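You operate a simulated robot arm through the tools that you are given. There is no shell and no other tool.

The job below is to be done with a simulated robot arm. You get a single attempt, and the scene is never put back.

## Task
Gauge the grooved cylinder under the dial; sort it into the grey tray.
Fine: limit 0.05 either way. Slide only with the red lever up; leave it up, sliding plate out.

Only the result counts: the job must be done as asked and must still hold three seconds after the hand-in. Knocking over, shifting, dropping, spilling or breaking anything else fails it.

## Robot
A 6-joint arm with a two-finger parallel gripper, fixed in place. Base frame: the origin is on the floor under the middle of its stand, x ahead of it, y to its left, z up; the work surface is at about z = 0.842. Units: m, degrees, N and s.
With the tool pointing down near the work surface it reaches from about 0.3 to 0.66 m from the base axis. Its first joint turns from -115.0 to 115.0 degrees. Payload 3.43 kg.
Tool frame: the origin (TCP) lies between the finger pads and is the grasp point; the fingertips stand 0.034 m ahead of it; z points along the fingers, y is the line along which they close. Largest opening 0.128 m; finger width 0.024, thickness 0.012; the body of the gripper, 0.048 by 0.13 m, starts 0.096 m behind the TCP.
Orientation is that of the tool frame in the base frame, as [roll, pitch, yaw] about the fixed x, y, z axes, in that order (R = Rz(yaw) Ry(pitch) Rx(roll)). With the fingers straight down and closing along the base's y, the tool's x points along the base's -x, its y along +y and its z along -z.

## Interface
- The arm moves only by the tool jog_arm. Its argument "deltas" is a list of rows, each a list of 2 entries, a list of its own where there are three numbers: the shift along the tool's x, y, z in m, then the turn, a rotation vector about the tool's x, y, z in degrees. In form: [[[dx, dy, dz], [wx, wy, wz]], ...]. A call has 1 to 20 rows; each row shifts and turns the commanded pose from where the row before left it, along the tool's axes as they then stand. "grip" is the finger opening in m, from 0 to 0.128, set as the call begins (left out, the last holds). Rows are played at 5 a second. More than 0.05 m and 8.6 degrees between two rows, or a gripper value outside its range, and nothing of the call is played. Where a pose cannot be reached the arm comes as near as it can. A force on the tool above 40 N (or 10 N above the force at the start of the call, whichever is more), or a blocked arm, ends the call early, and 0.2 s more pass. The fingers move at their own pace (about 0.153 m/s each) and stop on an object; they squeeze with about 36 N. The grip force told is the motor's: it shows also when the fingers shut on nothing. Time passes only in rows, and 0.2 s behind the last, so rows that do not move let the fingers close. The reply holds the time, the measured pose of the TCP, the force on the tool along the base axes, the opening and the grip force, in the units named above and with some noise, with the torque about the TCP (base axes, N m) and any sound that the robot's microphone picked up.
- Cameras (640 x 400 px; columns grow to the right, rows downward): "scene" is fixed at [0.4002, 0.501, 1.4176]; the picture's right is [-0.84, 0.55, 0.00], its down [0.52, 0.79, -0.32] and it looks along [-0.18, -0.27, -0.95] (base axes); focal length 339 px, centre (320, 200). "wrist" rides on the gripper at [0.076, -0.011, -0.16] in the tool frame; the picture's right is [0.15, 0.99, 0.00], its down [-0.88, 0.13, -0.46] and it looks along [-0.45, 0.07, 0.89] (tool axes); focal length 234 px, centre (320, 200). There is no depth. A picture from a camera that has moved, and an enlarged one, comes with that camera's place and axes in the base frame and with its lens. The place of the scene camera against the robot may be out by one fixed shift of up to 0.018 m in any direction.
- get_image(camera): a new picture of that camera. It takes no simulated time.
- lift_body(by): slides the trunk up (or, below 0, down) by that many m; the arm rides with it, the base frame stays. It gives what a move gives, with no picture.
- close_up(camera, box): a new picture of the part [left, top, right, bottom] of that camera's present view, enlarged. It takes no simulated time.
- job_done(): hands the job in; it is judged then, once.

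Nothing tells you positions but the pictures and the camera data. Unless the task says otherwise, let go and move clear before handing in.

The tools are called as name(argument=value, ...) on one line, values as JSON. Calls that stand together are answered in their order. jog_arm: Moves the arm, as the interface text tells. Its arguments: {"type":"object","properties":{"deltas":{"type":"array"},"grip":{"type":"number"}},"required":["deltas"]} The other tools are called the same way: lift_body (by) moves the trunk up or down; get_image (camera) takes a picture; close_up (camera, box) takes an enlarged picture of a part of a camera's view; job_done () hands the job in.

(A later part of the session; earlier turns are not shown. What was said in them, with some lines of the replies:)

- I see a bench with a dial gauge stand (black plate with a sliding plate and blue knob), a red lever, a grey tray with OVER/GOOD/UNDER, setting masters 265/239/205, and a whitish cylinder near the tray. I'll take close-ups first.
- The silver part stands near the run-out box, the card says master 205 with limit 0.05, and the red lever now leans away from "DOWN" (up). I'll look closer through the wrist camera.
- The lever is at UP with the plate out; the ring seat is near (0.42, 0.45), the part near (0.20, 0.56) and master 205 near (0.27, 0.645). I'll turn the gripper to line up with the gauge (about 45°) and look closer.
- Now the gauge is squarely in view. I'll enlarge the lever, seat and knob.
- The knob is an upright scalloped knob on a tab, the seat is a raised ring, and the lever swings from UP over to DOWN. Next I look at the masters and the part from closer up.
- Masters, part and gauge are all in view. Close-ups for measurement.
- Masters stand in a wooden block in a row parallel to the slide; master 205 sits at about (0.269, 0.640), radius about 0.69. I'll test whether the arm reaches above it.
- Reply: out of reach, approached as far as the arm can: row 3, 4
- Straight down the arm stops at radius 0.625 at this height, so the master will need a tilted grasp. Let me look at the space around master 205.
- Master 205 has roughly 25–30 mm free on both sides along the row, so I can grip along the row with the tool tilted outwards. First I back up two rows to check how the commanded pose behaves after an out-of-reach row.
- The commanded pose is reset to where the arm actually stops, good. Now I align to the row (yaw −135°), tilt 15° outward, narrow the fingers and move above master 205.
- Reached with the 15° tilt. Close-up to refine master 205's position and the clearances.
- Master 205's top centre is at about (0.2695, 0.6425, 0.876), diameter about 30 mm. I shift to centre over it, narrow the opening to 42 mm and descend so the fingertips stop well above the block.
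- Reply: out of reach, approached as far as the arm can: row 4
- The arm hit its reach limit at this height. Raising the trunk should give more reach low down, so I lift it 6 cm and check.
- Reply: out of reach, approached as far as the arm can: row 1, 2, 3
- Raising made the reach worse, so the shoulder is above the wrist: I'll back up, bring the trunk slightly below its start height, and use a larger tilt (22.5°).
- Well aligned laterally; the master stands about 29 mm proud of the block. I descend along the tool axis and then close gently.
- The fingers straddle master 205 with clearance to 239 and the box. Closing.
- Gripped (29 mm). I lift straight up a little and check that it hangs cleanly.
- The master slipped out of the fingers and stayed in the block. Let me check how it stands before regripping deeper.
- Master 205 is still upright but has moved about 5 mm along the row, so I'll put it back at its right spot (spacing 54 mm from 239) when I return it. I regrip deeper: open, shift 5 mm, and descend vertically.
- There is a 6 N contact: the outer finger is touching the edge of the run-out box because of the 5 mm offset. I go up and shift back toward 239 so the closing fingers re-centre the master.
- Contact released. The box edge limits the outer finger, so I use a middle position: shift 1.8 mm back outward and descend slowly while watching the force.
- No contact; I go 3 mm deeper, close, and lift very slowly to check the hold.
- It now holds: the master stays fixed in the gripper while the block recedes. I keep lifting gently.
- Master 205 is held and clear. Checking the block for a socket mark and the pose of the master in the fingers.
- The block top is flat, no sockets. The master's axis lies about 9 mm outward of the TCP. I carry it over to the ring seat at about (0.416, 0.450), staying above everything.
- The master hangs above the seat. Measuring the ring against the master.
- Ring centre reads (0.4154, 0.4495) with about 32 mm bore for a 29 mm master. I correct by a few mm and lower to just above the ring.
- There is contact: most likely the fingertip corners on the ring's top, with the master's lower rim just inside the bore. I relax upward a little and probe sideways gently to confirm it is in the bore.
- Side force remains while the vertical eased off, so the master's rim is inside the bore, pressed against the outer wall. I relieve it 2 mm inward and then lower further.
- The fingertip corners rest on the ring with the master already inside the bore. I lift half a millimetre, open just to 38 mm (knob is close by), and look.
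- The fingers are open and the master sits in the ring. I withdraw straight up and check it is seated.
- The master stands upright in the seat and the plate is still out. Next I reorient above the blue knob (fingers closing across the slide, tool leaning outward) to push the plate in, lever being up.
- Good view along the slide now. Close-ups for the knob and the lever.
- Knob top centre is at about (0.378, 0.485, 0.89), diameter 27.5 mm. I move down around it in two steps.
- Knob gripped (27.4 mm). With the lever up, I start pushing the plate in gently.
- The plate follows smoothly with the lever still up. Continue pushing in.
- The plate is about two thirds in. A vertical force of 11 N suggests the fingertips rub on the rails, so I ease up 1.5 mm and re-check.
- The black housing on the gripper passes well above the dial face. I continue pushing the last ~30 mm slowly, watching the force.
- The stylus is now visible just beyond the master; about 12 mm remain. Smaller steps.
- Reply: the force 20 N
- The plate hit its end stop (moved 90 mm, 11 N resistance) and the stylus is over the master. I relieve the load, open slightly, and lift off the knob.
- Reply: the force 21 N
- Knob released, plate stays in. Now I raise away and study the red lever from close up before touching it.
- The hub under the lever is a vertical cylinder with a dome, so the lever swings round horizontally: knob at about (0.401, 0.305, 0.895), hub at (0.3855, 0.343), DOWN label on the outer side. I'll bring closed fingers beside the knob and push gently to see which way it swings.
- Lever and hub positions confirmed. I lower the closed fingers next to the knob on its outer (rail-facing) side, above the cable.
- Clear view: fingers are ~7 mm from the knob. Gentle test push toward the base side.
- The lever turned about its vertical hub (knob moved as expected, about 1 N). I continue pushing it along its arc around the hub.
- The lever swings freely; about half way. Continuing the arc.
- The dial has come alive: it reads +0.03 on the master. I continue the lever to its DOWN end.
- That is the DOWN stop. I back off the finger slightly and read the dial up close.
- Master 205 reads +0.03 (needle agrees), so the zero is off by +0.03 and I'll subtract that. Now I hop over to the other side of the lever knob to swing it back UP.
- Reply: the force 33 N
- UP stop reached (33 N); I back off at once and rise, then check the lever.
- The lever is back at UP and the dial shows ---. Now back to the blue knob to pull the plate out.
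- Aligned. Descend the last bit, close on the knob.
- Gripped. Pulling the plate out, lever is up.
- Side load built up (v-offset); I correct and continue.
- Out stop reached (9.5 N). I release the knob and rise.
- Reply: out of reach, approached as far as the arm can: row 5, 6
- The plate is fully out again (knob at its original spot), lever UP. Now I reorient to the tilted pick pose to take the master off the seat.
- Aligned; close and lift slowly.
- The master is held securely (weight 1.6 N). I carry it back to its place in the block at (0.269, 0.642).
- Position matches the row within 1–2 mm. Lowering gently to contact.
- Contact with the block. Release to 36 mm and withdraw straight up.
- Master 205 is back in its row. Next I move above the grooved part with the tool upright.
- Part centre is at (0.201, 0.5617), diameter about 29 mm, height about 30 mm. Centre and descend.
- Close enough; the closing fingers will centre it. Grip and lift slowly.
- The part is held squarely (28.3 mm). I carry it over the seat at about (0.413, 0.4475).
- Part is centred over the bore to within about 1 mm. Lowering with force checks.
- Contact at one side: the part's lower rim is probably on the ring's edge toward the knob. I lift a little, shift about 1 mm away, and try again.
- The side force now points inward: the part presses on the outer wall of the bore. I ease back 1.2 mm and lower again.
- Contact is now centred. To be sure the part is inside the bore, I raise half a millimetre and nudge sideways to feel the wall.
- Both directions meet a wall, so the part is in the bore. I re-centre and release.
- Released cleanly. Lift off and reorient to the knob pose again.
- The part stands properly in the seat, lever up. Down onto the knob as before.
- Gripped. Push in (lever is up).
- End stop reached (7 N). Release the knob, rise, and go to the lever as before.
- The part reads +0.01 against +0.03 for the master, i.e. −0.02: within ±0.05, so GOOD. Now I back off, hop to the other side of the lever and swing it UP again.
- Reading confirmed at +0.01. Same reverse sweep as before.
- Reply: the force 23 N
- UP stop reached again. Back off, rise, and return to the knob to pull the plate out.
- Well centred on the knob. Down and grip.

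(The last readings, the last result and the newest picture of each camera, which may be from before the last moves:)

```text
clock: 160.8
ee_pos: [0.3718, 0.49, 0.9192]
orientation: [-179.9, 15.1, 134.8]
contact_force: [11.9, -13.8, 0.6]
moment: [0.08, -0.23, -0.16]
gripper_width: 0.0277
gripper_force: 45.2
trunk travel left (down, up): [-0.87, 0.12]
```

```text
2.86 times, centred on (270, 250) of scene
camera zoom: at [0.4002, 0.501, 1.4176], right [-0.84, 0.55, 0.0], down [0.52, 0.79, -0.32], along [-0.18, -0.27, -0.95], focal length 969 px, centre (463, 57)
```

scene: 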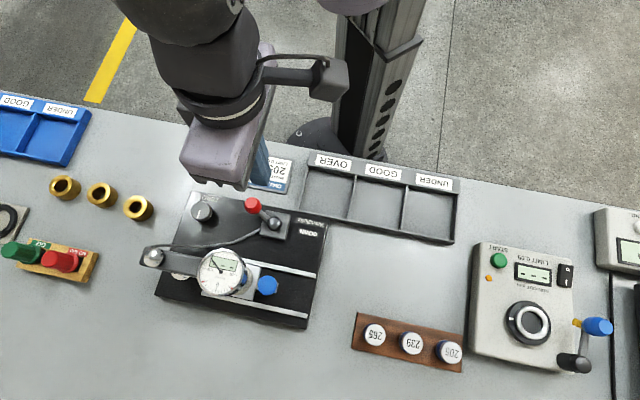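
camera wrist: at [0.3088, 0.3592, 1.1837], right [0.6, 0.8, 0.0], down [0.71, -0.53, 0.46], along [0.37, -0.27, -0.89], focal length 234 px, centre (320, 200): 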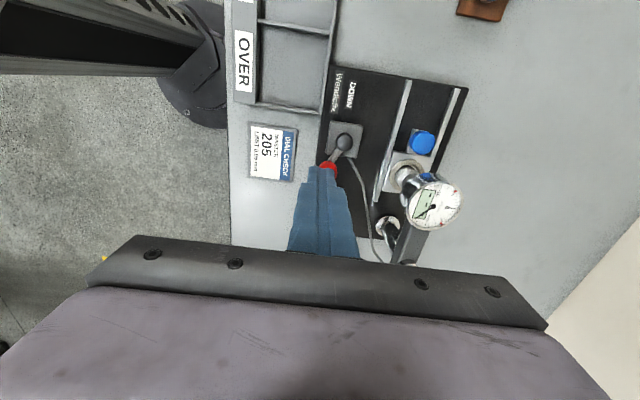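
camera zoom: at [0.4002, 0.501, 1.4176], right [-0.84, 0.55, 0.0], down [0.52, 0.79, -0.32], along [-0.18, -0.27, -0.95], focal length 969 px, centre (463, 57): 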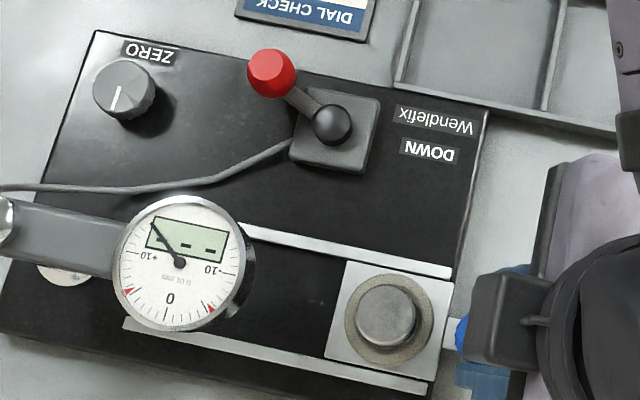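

Out stop reached. Release the knob, go up, and reorient to pick the part from the seat (tool upright).

jog_arm(deltas=[[[-0.0025, 0, 0.0006], [0, 0, 0]], [[0, 0, 0], [0, 0, 0]]])

jog_arm(deltas=[[[0, 0, 0], [0, 0, 0]], [[0, 0, 0], [0, 0, 0]], [[-0.001, 0, -0.004], [0, 0, 0]], [[-0.005, 0, -0.019], [0, 0, 0]], [[-0.0078, 0, -0.029], [0, 0, 0]], [[-0.0078, 0, -0.029], [0, 0, 0]], [[0, 0, 0], [0, 0, 0]]], grip=0.037)

jog_arm(deltas=[[[0, 0, 0], [0, 7.5, 0]], [[0, 0, 0], [0, 7.5, 0]], [[-0.03, 0, 0], [0, 0, 0]], [[-0.03, 0, 0], [0, 0, 0]], [[0, 0, 0], [0, 0, -7.5]], [[0, 0, 0], [0, 0, -7.5]], [[0, 0, 0], [0, 0, -7.5]], [[0, 0, 0], [0, 0, -7.5]], [[0, 0, 0], [0, 0, -7.5]], [[0, 0, 0], [0, 0, -7.5]], [[0, 0, 0], [0, 0, -7.5]], [[0, 0, 0], [0, 0, -7.5]], [[0, 0, 0], [0, 0, -7.5]], [[0, 0, 0], [0, 0, -7.5]], [[0, 0, 0], [0, 0, -7.5]], [[0, 0, 0], [0, 0, -7.5]], [[0, 0, 0], [0, 0, 0]]], grip=0.04)

close_up(camera="wrist", box=[250, 80, 390, 200])

close_up(camera="scene", box=[180, 180, 360, 320])

```text
clock: 161.4
ee_pos: [0.3728, 0.4899, 0.9196]
orientation: [-179.9, 15.0, 135.1]
contact_force: [3.7, -11.2, -1.6]
moment: [-0.92, -1.02, -0.13]
gripper_width: 0.0273
gripper_force: 45.0
trunk travel left (down, up): [-0.87, 0.12]
```

```text
clock: 163.0
ee_pos: [0.3697, 0.4905, 1.001]
orientation: [-180.0, 15.0, 135.1]
contact_force: [-0.7, -0.2, 0.4]
moment: [-0.02, 0.0, -0.04]
gripper_width: 0.0369
gripper_force: 0.0
trunk travel left (down, up): [-0.87, 0.12]
```

```text
clock: 166.6
ee_pos: [0.4134, 0.4496, 1.0026]
orientation: [-180.0, 0.0, -135.0]
contact_force: [0.4, 0.5, 0.7]
moment: [0.0, 0.0, -0.02]
gripper_width: 0.0399
gripper_force: 0.0
trunk travel left (down, up): [-0.87, 0.12]
```

```text
3.33 times, centred on (320, 140) of wrist
camera zoom: at [0.3681, 0.3878, 1.1617], right [-0.8, 0.59, 0.0], down [0.53, 0.72, 0.46], along [0.27, 0.37, -0.89], focal length 781 px, centre (320, 400)
```

zoom: 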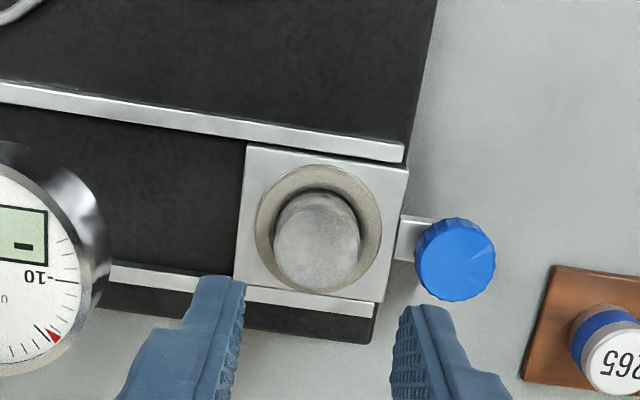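

```text
2.86 times, centred on (270, 250) of scene
camera zoom: at [0.4002, 0.501, 1.4176], right [-0.84, 0.55, 0.0], down [0.52, 0.79, -0.32], along [-0.18, -0.27, -0.95], focal length 969 px, centre (463, 57)
```

zoom: 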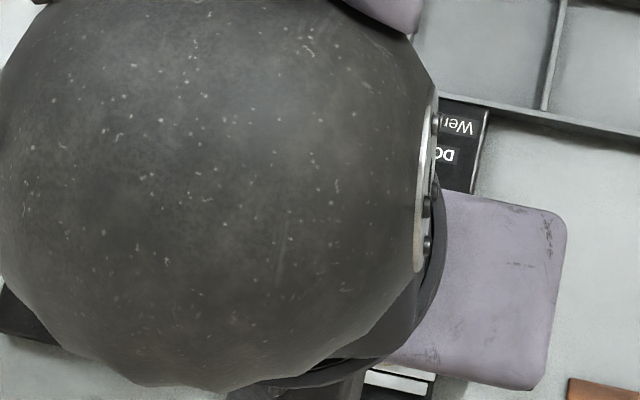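

Aligned with the part. Descend and grip.

jog_arm(deltas=[[[0.0005, 0, 0.03], [0, 0, 0]], [[0, 0, 0.03], [0, 0, 0]], [[0, 0, 0.01], [0, 0, 0]], [[0, 0, 0], [0, 0, 0]]])

close_up(camera="wrist", box=[260, 100, 380, 210])

```text
clock: 167.6
ee_pos: [0.4151, 0.4483, 0.9324]
orientation: [180.0, 0.1, -135.1]
contact_force: [0.3, 0.0, -0.2]
moment: [-0.01, 0.02, -0.02]
gripper_width: 0.0399
gripper_force: 0.1
trunk travel left (down, up): [-0.87, 0.12]
```

```text
3.64 times, centred on (320, 155) of wrist
camera zoom: at [0.3689, 0.3874, 1.0915], right [-0.8, 0.6, 0.0], down [0.53, 0.71, 0.46], along [0.27, 0.37, -0.89], focal length 852 px, centre (320, 364)
```

zoom: 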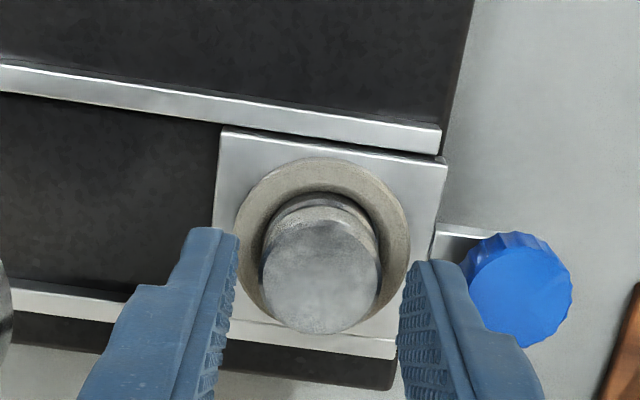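

jog_arm(deltas=[[[0, 0, 0.007], [0, 0, 0]], [[0, 0, 0.006], [0, 0, 0]], [[0, 0, 0], [0, 0, 0]]])

jog_arm(deltas=[[[0, 0, 0], [0, 0, 0]], [[0, 0, 0], [0, 0, 0]], [[0, 0, 0], [0, 0, 0]]], grip=0.015)

jog_arm(deltas=[[[0, 0, -0.001], [0, 0, 0]], [[0, 0, -0.001], [0, 0, 0]], [[0, 0, -0.002], [0, 0, 0]], [[0, 0, -0.003], [0, 0, 0]], [[0, 0, -0.004], [0, 0, 0]], [[0, 0, -0.006], [0, 0, 0]], [[0, 0, -0.008], [0, 0, 0]], [[0, 0, -0.01], [0, 0, 0]], [[0, 0, -0.01], [0, 0, 0]], [[0, 0, 0], [0, 0, 0]]])

get_image(camera="wrist")

close_up(camera="wrist", box=[260, 100, 380, 210])

```text
clock: 168.4
ee_pos: [0.4127, 0.4496, 0.9186]
orientation: [180.0, 0.0, -135.1]
contact_force: [0.1, -0.1, 1.4]
moment: [0.0, 0.01, 0.02]
gripper_width: 0.04
gripper_force: 0.1
trunk travel left (down, up): [-0.87, 0.12]
```

```text
clock: 169.2
ee_pos: [0.4135, 0.449, 0.919]
orientation: [179.9, 0.1, -135.0]
contact_force: [0.5, -0.1, 0.3]
moment: [0.02, 0.0, 0.01]
gripper_width: 0.0283
gripper_force: 36.1
trunk travel left (down, up): [-0.87, 0.12]
```

```text
clock: 171.4
ee_pos: [0.4108, 0.4498, 0.9658]
orientation: [180.0, 0.0, -135.0]
contact_force: [0.5, -0.6, -0.5]
moment: [0.01, 0.01, 0.0]
gripper_width: 0.0283
gripper_force: 36.8
trunk travel left (down, up): [-0.87, 0.12]
```

```text
taken
camera wrist: at [0.3668, 0.3874, 1.1249], right [-0.8, 0.6, 0.0], down [0.53, 0.71, 0.46], along [0.27, 0.37, -0.89], focal length 234 px, centre (320, 200)
```

wrist: 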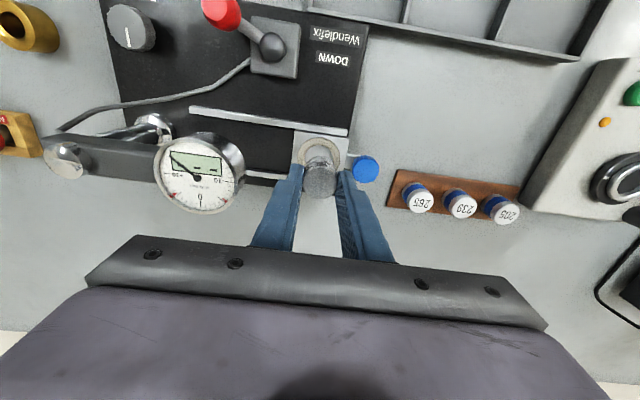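

```text
3.64 times, centred on (320, 155) of wrist
camera zoom: at [0.3668, 0.3874, 1.1249], right [-0.8, 0.6, 0.0], down [0.53, 0.71, 0.46], along [0.27, 0.37, -0.89], focal length 852 px, centre (320, 364)
```

zoom: 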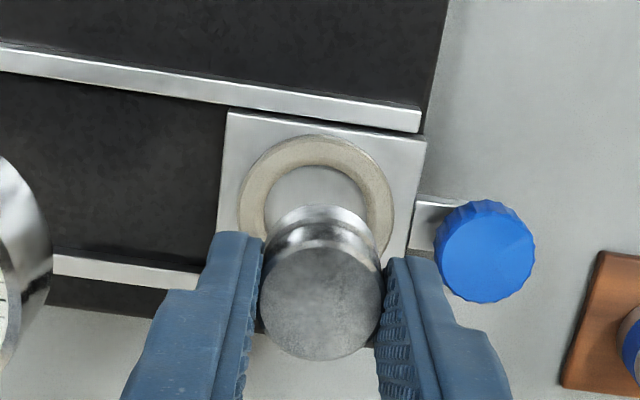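

The part is held (−0.02 relative to master → GOOD). I carry it to the GOOD compartment of the grey tray, centre about (0.2155, 0.399).

jog_arm(deltas=[[[0, 0, -0.008], [0, 0, 0]], [[0.01, 0.006, 0], [0, 0, 0]], [[0.03, 0.018, 0], [0, 0, 0]], [[0.03, 0.018, 0], [0, 0, 0]], [[0.03, 0.018, 0], [0, 0, 0]], [[0.03, 0.018, 0], [0, 0, 0]], [[0.03, 0.018, 0], [0, 0, 0]], [[0.0147, 0.0082, 0], [0, 0, 0]], [[0, 0, 0], [0, 0, 0]], [[0, 0, 0], [0, 0, 0]]])

get_image(camera="wrist")

get_image(camera="scene")

```text
clock: 173.6
ee_pos: [0.2152, 0.4006, 0.9735]
orientation: [-180.0, 0.0, -135.0]
contact_force: [-0.3, 0.5, -0.4]
moment: [0.01, -0.02, 0.01]
gripper_width: 0.0286
gripper_force: 35.7
trunk travel left (down, up): [-0.87, 0.12]
```

```text
taken
camera wrist: at [0.1701, 0.3389, 1.1336], right [-0.8, 0.6, 0.0], down [0.53, 0.71, 0.46], along [0.27, 0.37, -0.89], focal length 234 px, centre (320, 200)
```

wrist: 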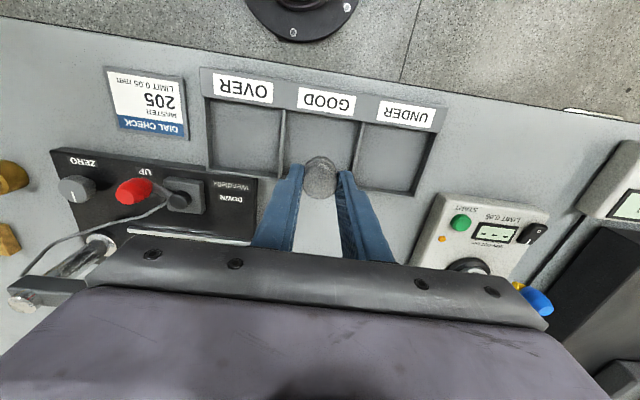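

```text
taken
```

scene: 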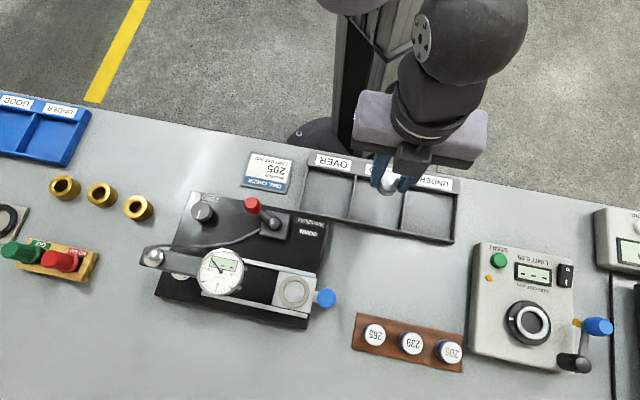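

close_up(camera="wrist", box=[250, 80, 400, 220])

close_up(camera="scene", box=[290, 140, 470, 260])

```text
2.86 times, centred on (325, 150) of wrist
camera zoom: at [0.1701, 0.3389, 1.1336], right [-0.8, 0.6, 0.0], down [0.53, 0.71, 0.46], along [0.27, 0.37, -0.89], focal length 669 px, centre (306, 343)
```

zoom: 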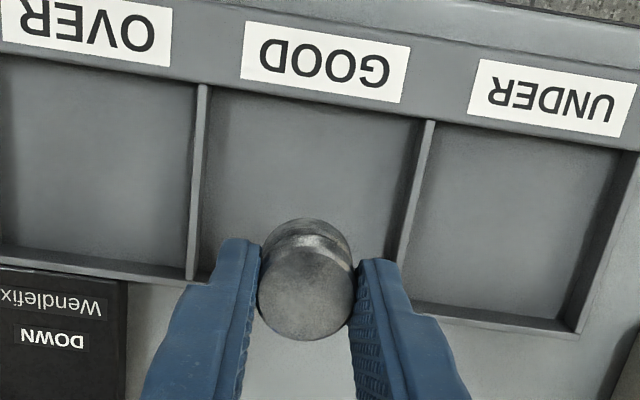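

```text
3.33 times, centred on (380, 200) of scene
camera zoom: at [0.4002, 0.501, 1.4176], right [-0.84, 0.55, 0.0], down [0.52, 0.79, -0.32], along [-0.18, -0.27, -0.95], focal length 1130 px, centre (120, 200)
```

zoom: 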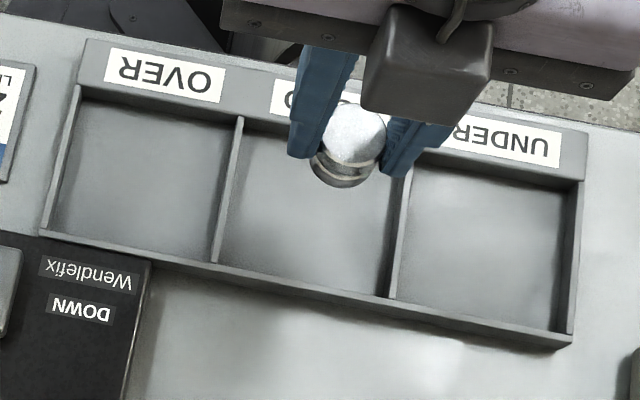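

The part hangs over the centre of the GOOD compartment. Lowering gently until it touches the floor.

jog_arm(deltas=[[[0, 0.001, 0.025], [0, 0, 0]], [[0, 0, 0.025], [0, 0, 0]], [[0, 0, 0.015], [0, 0, 0]], [[0, 0, 0.008], [0, 0, 0]], [[0, 0, 0], [0, 0, 0]]])

jog_arm(deltas=[[[0, 0, 0.003], [0, 0, 0]], [[0, 0, 0], [0, 0, 0]]])

jog_arm(deltas=[[[0, 0, 0.002], [0, 0, 0]], [[0, 0, 0], [0, 0, 0]]])

close_up(camera="wrist", box=[250, 80, 400, 220])

close_up(camera="scene", box=[290, 140, 470, 260])

```text
clock: 174.8
ee_pos: [0.2147, 0.4016, 0.9008]
orientation: [179.9, 0.0, -135.0]
contact_force: [0.5, -0.1, -0.8]
moment: [0.0, 0.05, -0.01]
gripper_width: 0.0284
gripper_force: 36.4
trunk travel left (down, up): [-0.87, 0.12]
```

```text
clock: 175.4
ee_pos: [0.2162, 0.4, 0.897]
orientation: [-179.9, 0.0, -135.0]
contact_force: [0.0, 0.4, -1.4]
moment: [0.03, -0.01, 0.05]
gripper_width: 0.0286
gripper_force: 36.3
trunk travel left (down, up): [-0.87, 0.12]
```

```text
clock: 176.0
ee_pos: [0.2157, 0.4016, 0.8959]
orientation: [-179.9, -0.1, -135.0]
contact_force: [-0.4, -0.1, -1.0]
moment: [-0.03, 0.0, -0.01]
gripper_width: 0.0283
gripper_force: 36.2
trunk travel left (down, up): [-0.87, 0.12]
```

```text
2.86 times, centred on (325, 150) of wrist
camera zoom: at [0.1705, 0.3393, 1.0547], right [-0.8, 0.6, 0.0], down [0.53, 0.71, 0.46], along [0.27, 0.37, -0.89], focal length 669 px, centre (306, 343)
```

zoom: 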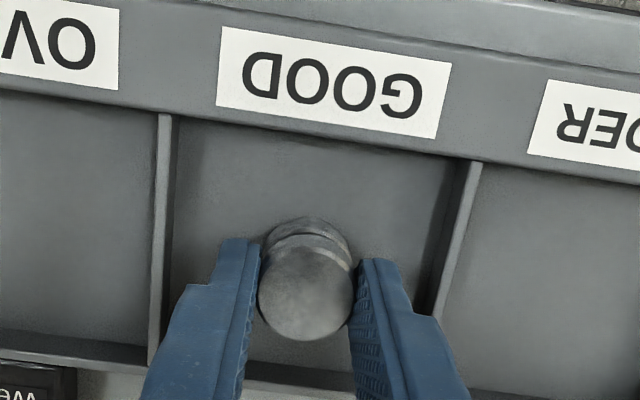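

```text
3.33 times, centred on (380, 200) of scene
camera zoom: at [0.4002, 0.501, 1.4176], right [-0.84, 0.55, 0.0], down [0.52, 0.79, -0.32], along [-0.18, -0.27, -0.95], focal length 1130 px, centre (120, 200)
```

zoom: 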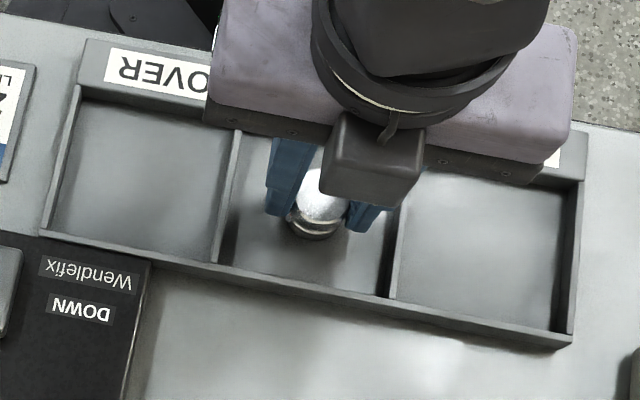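

jog_arm(deltas=[[[0, 0, 0.002], [0, 0, 0]], [[0, 0, 0], [0, 0, 0]]])

jog_arm(deltas=[[[0, 0, 0.0015], [0, 0, 0]], [[0, 0, 0], [0, 0, 0]]])

jog_arm(deltas=[[[0, 0, 0.0015], [0, 0, 0]], [[0, 0, 0], [0, 0, 0]]])

```text
clock: 176.6
ee_pos: [0.2152, 0.4002, 0.8924]
orientation: [-180.0, 0.0, -135.1]
contact_force: [-0.6, 0.9, 0.2]
moment: [0.0, 0.01, 0.0]
gripper_width: 0.0286
gripper_force: 35.8
trunk travel left (down, up): [-0.87, 0.12]
```

```text
clock: 177.2
ee_pos: [0.2146, 0.4009, 0.8922]
orientation: [179.9, 0.2, -135.0]
contact_force: [0.9, 0.0, 9.5]
moment: [-0.13, -0.13, 0.01]
gripper_width: 0.0284
gripper_force: 36.0
trunk travel left (down, up): [-0.87, 0.12]
```

```text
clock: 177.8
ee_pos: [0.2143, 0.4002, 0.8922]
orientation: [179.9, 0.4, -135.1]
contact_force: [3.7, 1.4, 23.5]
moment: [-0.09, -0.18, 0.01]
gripper_width: 0.0284
gripper_force: 36.0
trunk travel left (down, up): [-0.87, 0.12]
```

Floor contact. Ease back up 2.5 mm of command to unload, then release.

jog_arm(deltas=[[[0, 0, -0.0025], [0, 0, 0]], [[0, 0, 0], [0, 0, 0]]])

jog_arm(deltas=[[[0, 0, 0], [0, 0, 0]], [[0, 0, 0], [0, 0, 0]], [[0, 0, 0], [0, 0, 0]]], grip=0.042)

jog_arm(deltas=[[[0, 0, -0.003], [0, 0, 0]], [[0, 0, -0.01], [0, 0, 0]], [[0, 0, -0.03], [0, 0, 0]], [[0, 0, -0.04], [0, 0, 0]], [[0, 0, -0.04], [0, 0, 0]], [[0, 0, 0], [0, 0, 0]]])

get_image(camera="wrist")

get_image(camera="scene")

```text
clock: 178.4
ee_pos: [0.2137, 0.4001, 0.8922]
orientation: [-179.9, -0.2, -135.0]
contact_force: [-0.3, 0.0, 3.9]
moment: [0.04, -0.04, 0.03]
gripper_width: 0.0286
gripper_force: 36.4
trunk travel left (down, up): [-0.87, 0.12]
```

```text
clock: 179.2
ee_pos: [0.2153, 0.3994, 0.8923]
orientation: [179.9, -0.1, -135.0]
contact_force: [-0.4, 0.1, 0.3]
moment: [-0.01, 0.01, -0.03]
gripper_width: 0.0419
gripper_force: 0.0
trunk travel left (down, up): [-0.87, 0.12]
```

```text
clock: 180.6
ee_pos: [0.2153, 0.4028, 1.015]
orientation: [179.9, 0.0, -135.1]
contact_force: [-0.2, 0.4, -0.4]
moment: [-0.02, -0.03, -0.01]
gripper_width: 0.042
gripper_force: 0.0
trunk travel left (down, up): [-0.87, 0.12]
```

```text
taken
camera wrist: at [0.1699, 0.3406, 1.1743], right [-0.8, 0.6, 0.0], down [0.53, 0.72, 0.46], along [0.27, 0.37, -0.89], focal length 234 px, centre (320, 200)
```

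wrist: 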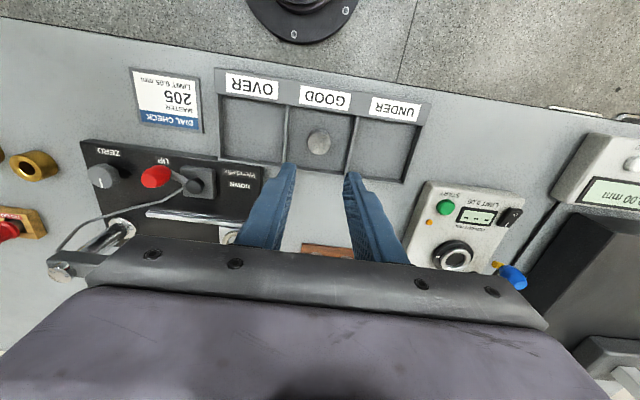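

```text
taken
```

scene: 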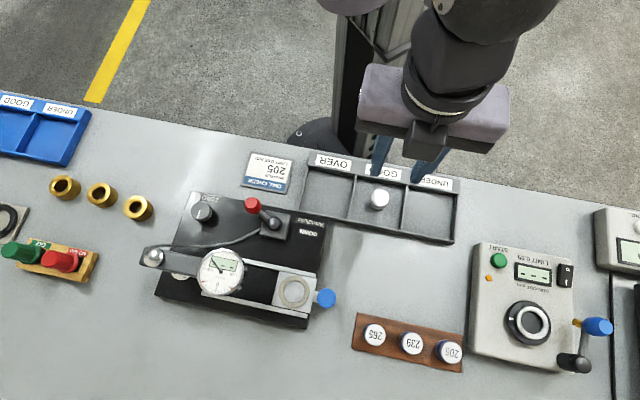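

The part stands in GOOD. Final checks of the masters, plate, lever and tray.

close_up(camera="scene", box=[340, 240, 480, 380])

close_up(camera="scene", box=[140, 140, 360, 340])

close_up(camera="scene", box=[290, 140, 470, 260])

close_up(camera="scene", box=[440, 200, 640, 390])

```text
2.86 times, centred on (410, 310) of scene
camera zoom: at [0.4002, 0.501, 1.4176], right [-0.84, 0.55, 0.0], down [0.52, 0.79, -0.32], along [-0.18, -0.27, -0.95], focal length 969 px, centre (63, -114)
```

zoom: 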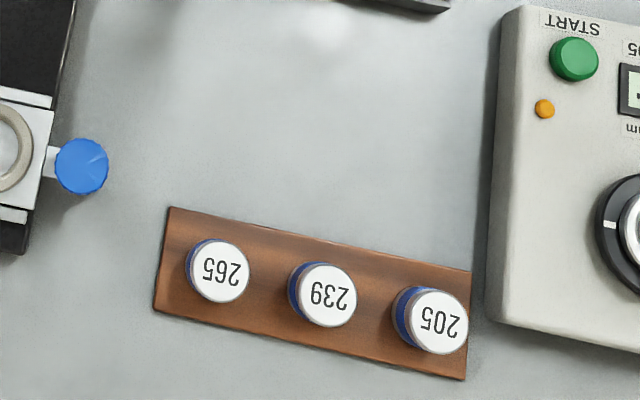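

```text
2.00 times, centred on (250, 240) of scene
camera zoom: at [0.4002, 0.501, 1.4176], right [-0.84, 0.55, 0.0], down [0.52, 0.79, -0.32], along [-0.18, -0.27, -0.95], focal length 678 px, centre (460, 120)
```

zoom: 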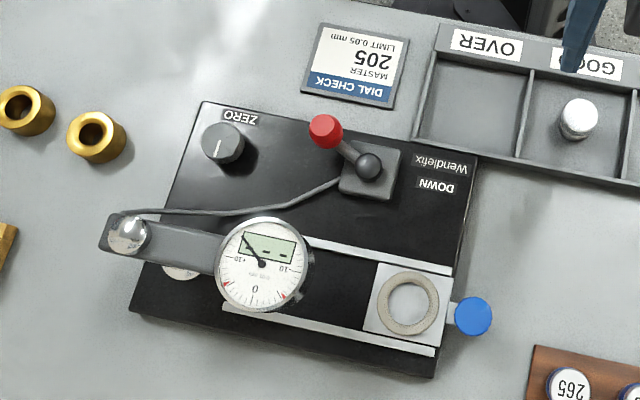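

```text
3.33 times, centred on (380, 200) of scene
camera zoom: at [0.4002, 0.501, 1.4176], right [-0.84, 0.55, 0.0], down [0.52, 0.79, -0.32], along [-0.18, -0.27, -0.95], focal length 1130 px, centre (120, 200)
```

zoom: 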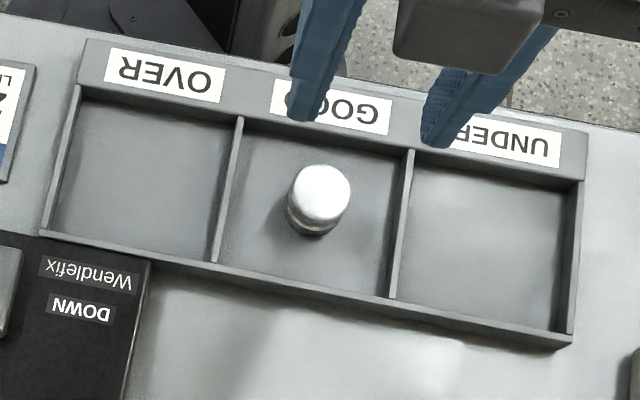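

```text
2.11 times, centred on (540, 295) of scene
camera zoom: at [0.4002, 0.501, 1.4176], right [-0.84, 0.55, 0.0], down [0.52, 0.79, -0.32], along [-0.18, -0.27, -0.95], focal length 714 px, centre (-143, 0)
```

zoom: 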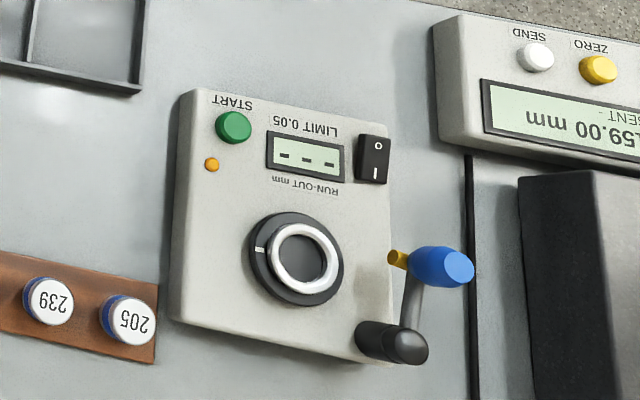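

Everything matches the starting layout: masters in the row, plate out, lever UP, the part upright in GOOD. I raise the arm a bit more and hand in.

jog_arm(deltas=[[[0, 0, -0.03], [0, 0, 0]], [[0, 0, -0.03], [0, 0, 0]], [[0, 0, 0], [0, 0, 0]], [[0, 0, 0], [0, 0, 0]]])

get_image(camera="scene")

```text
clock: 181.6
ee_pos: [0.2125, 0.3976, 1.0744]
orientation: [-180.0, 0.1, -135.0]
contact_force: [0.5, 0.5, 0.0]
moment: [-0.02, -0.02, 0.01]
gripper_width: 0.042
gripper_force: 0.0
trunk travel left (down, up): [-0.87, 0.12]
```

```text
taken
```

scene: 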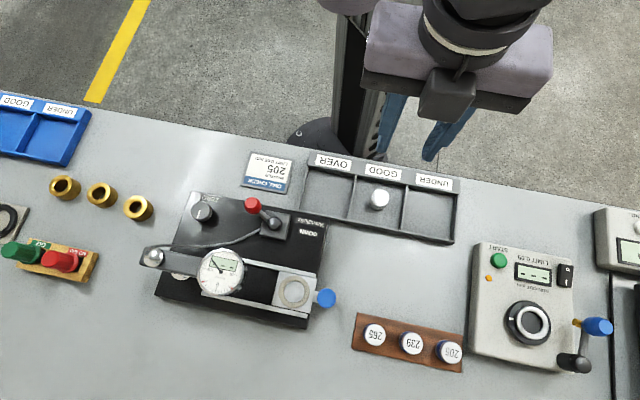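

The scene is as required: the part is in GOOD, the lever is up, the plate is out, and the arm is clear. Handing in.

job_done()

```text
The job is handed in.
```

The grooved cylinder is in the GOOD compartment of the grey tray, standing upright. It measured 0.02 mm under the master, inside the 0.05 limit.

- **Reading:** the dial's zero was off. Master 205 read +0.03 and the cylinder read +0.01. I took the difference and left the ZERO knob alone.
- **Gauge:** the plate was only moved with the red lever up. The lever is up and the plate is out at its stop.
- **Master 205:** it slipped from the gripper on my first lift and ended up about 5 mm along its block, still upright. I put it back in its row, about 1–2 mm from where it started.
- **Run-out box:** a fingertip touched its edge once, at about 6 N. The box looks unmoved in the final pictures.

Nothing else on the bench appears to have shifted, and the arm is clear. The hand-in gave no verdict.
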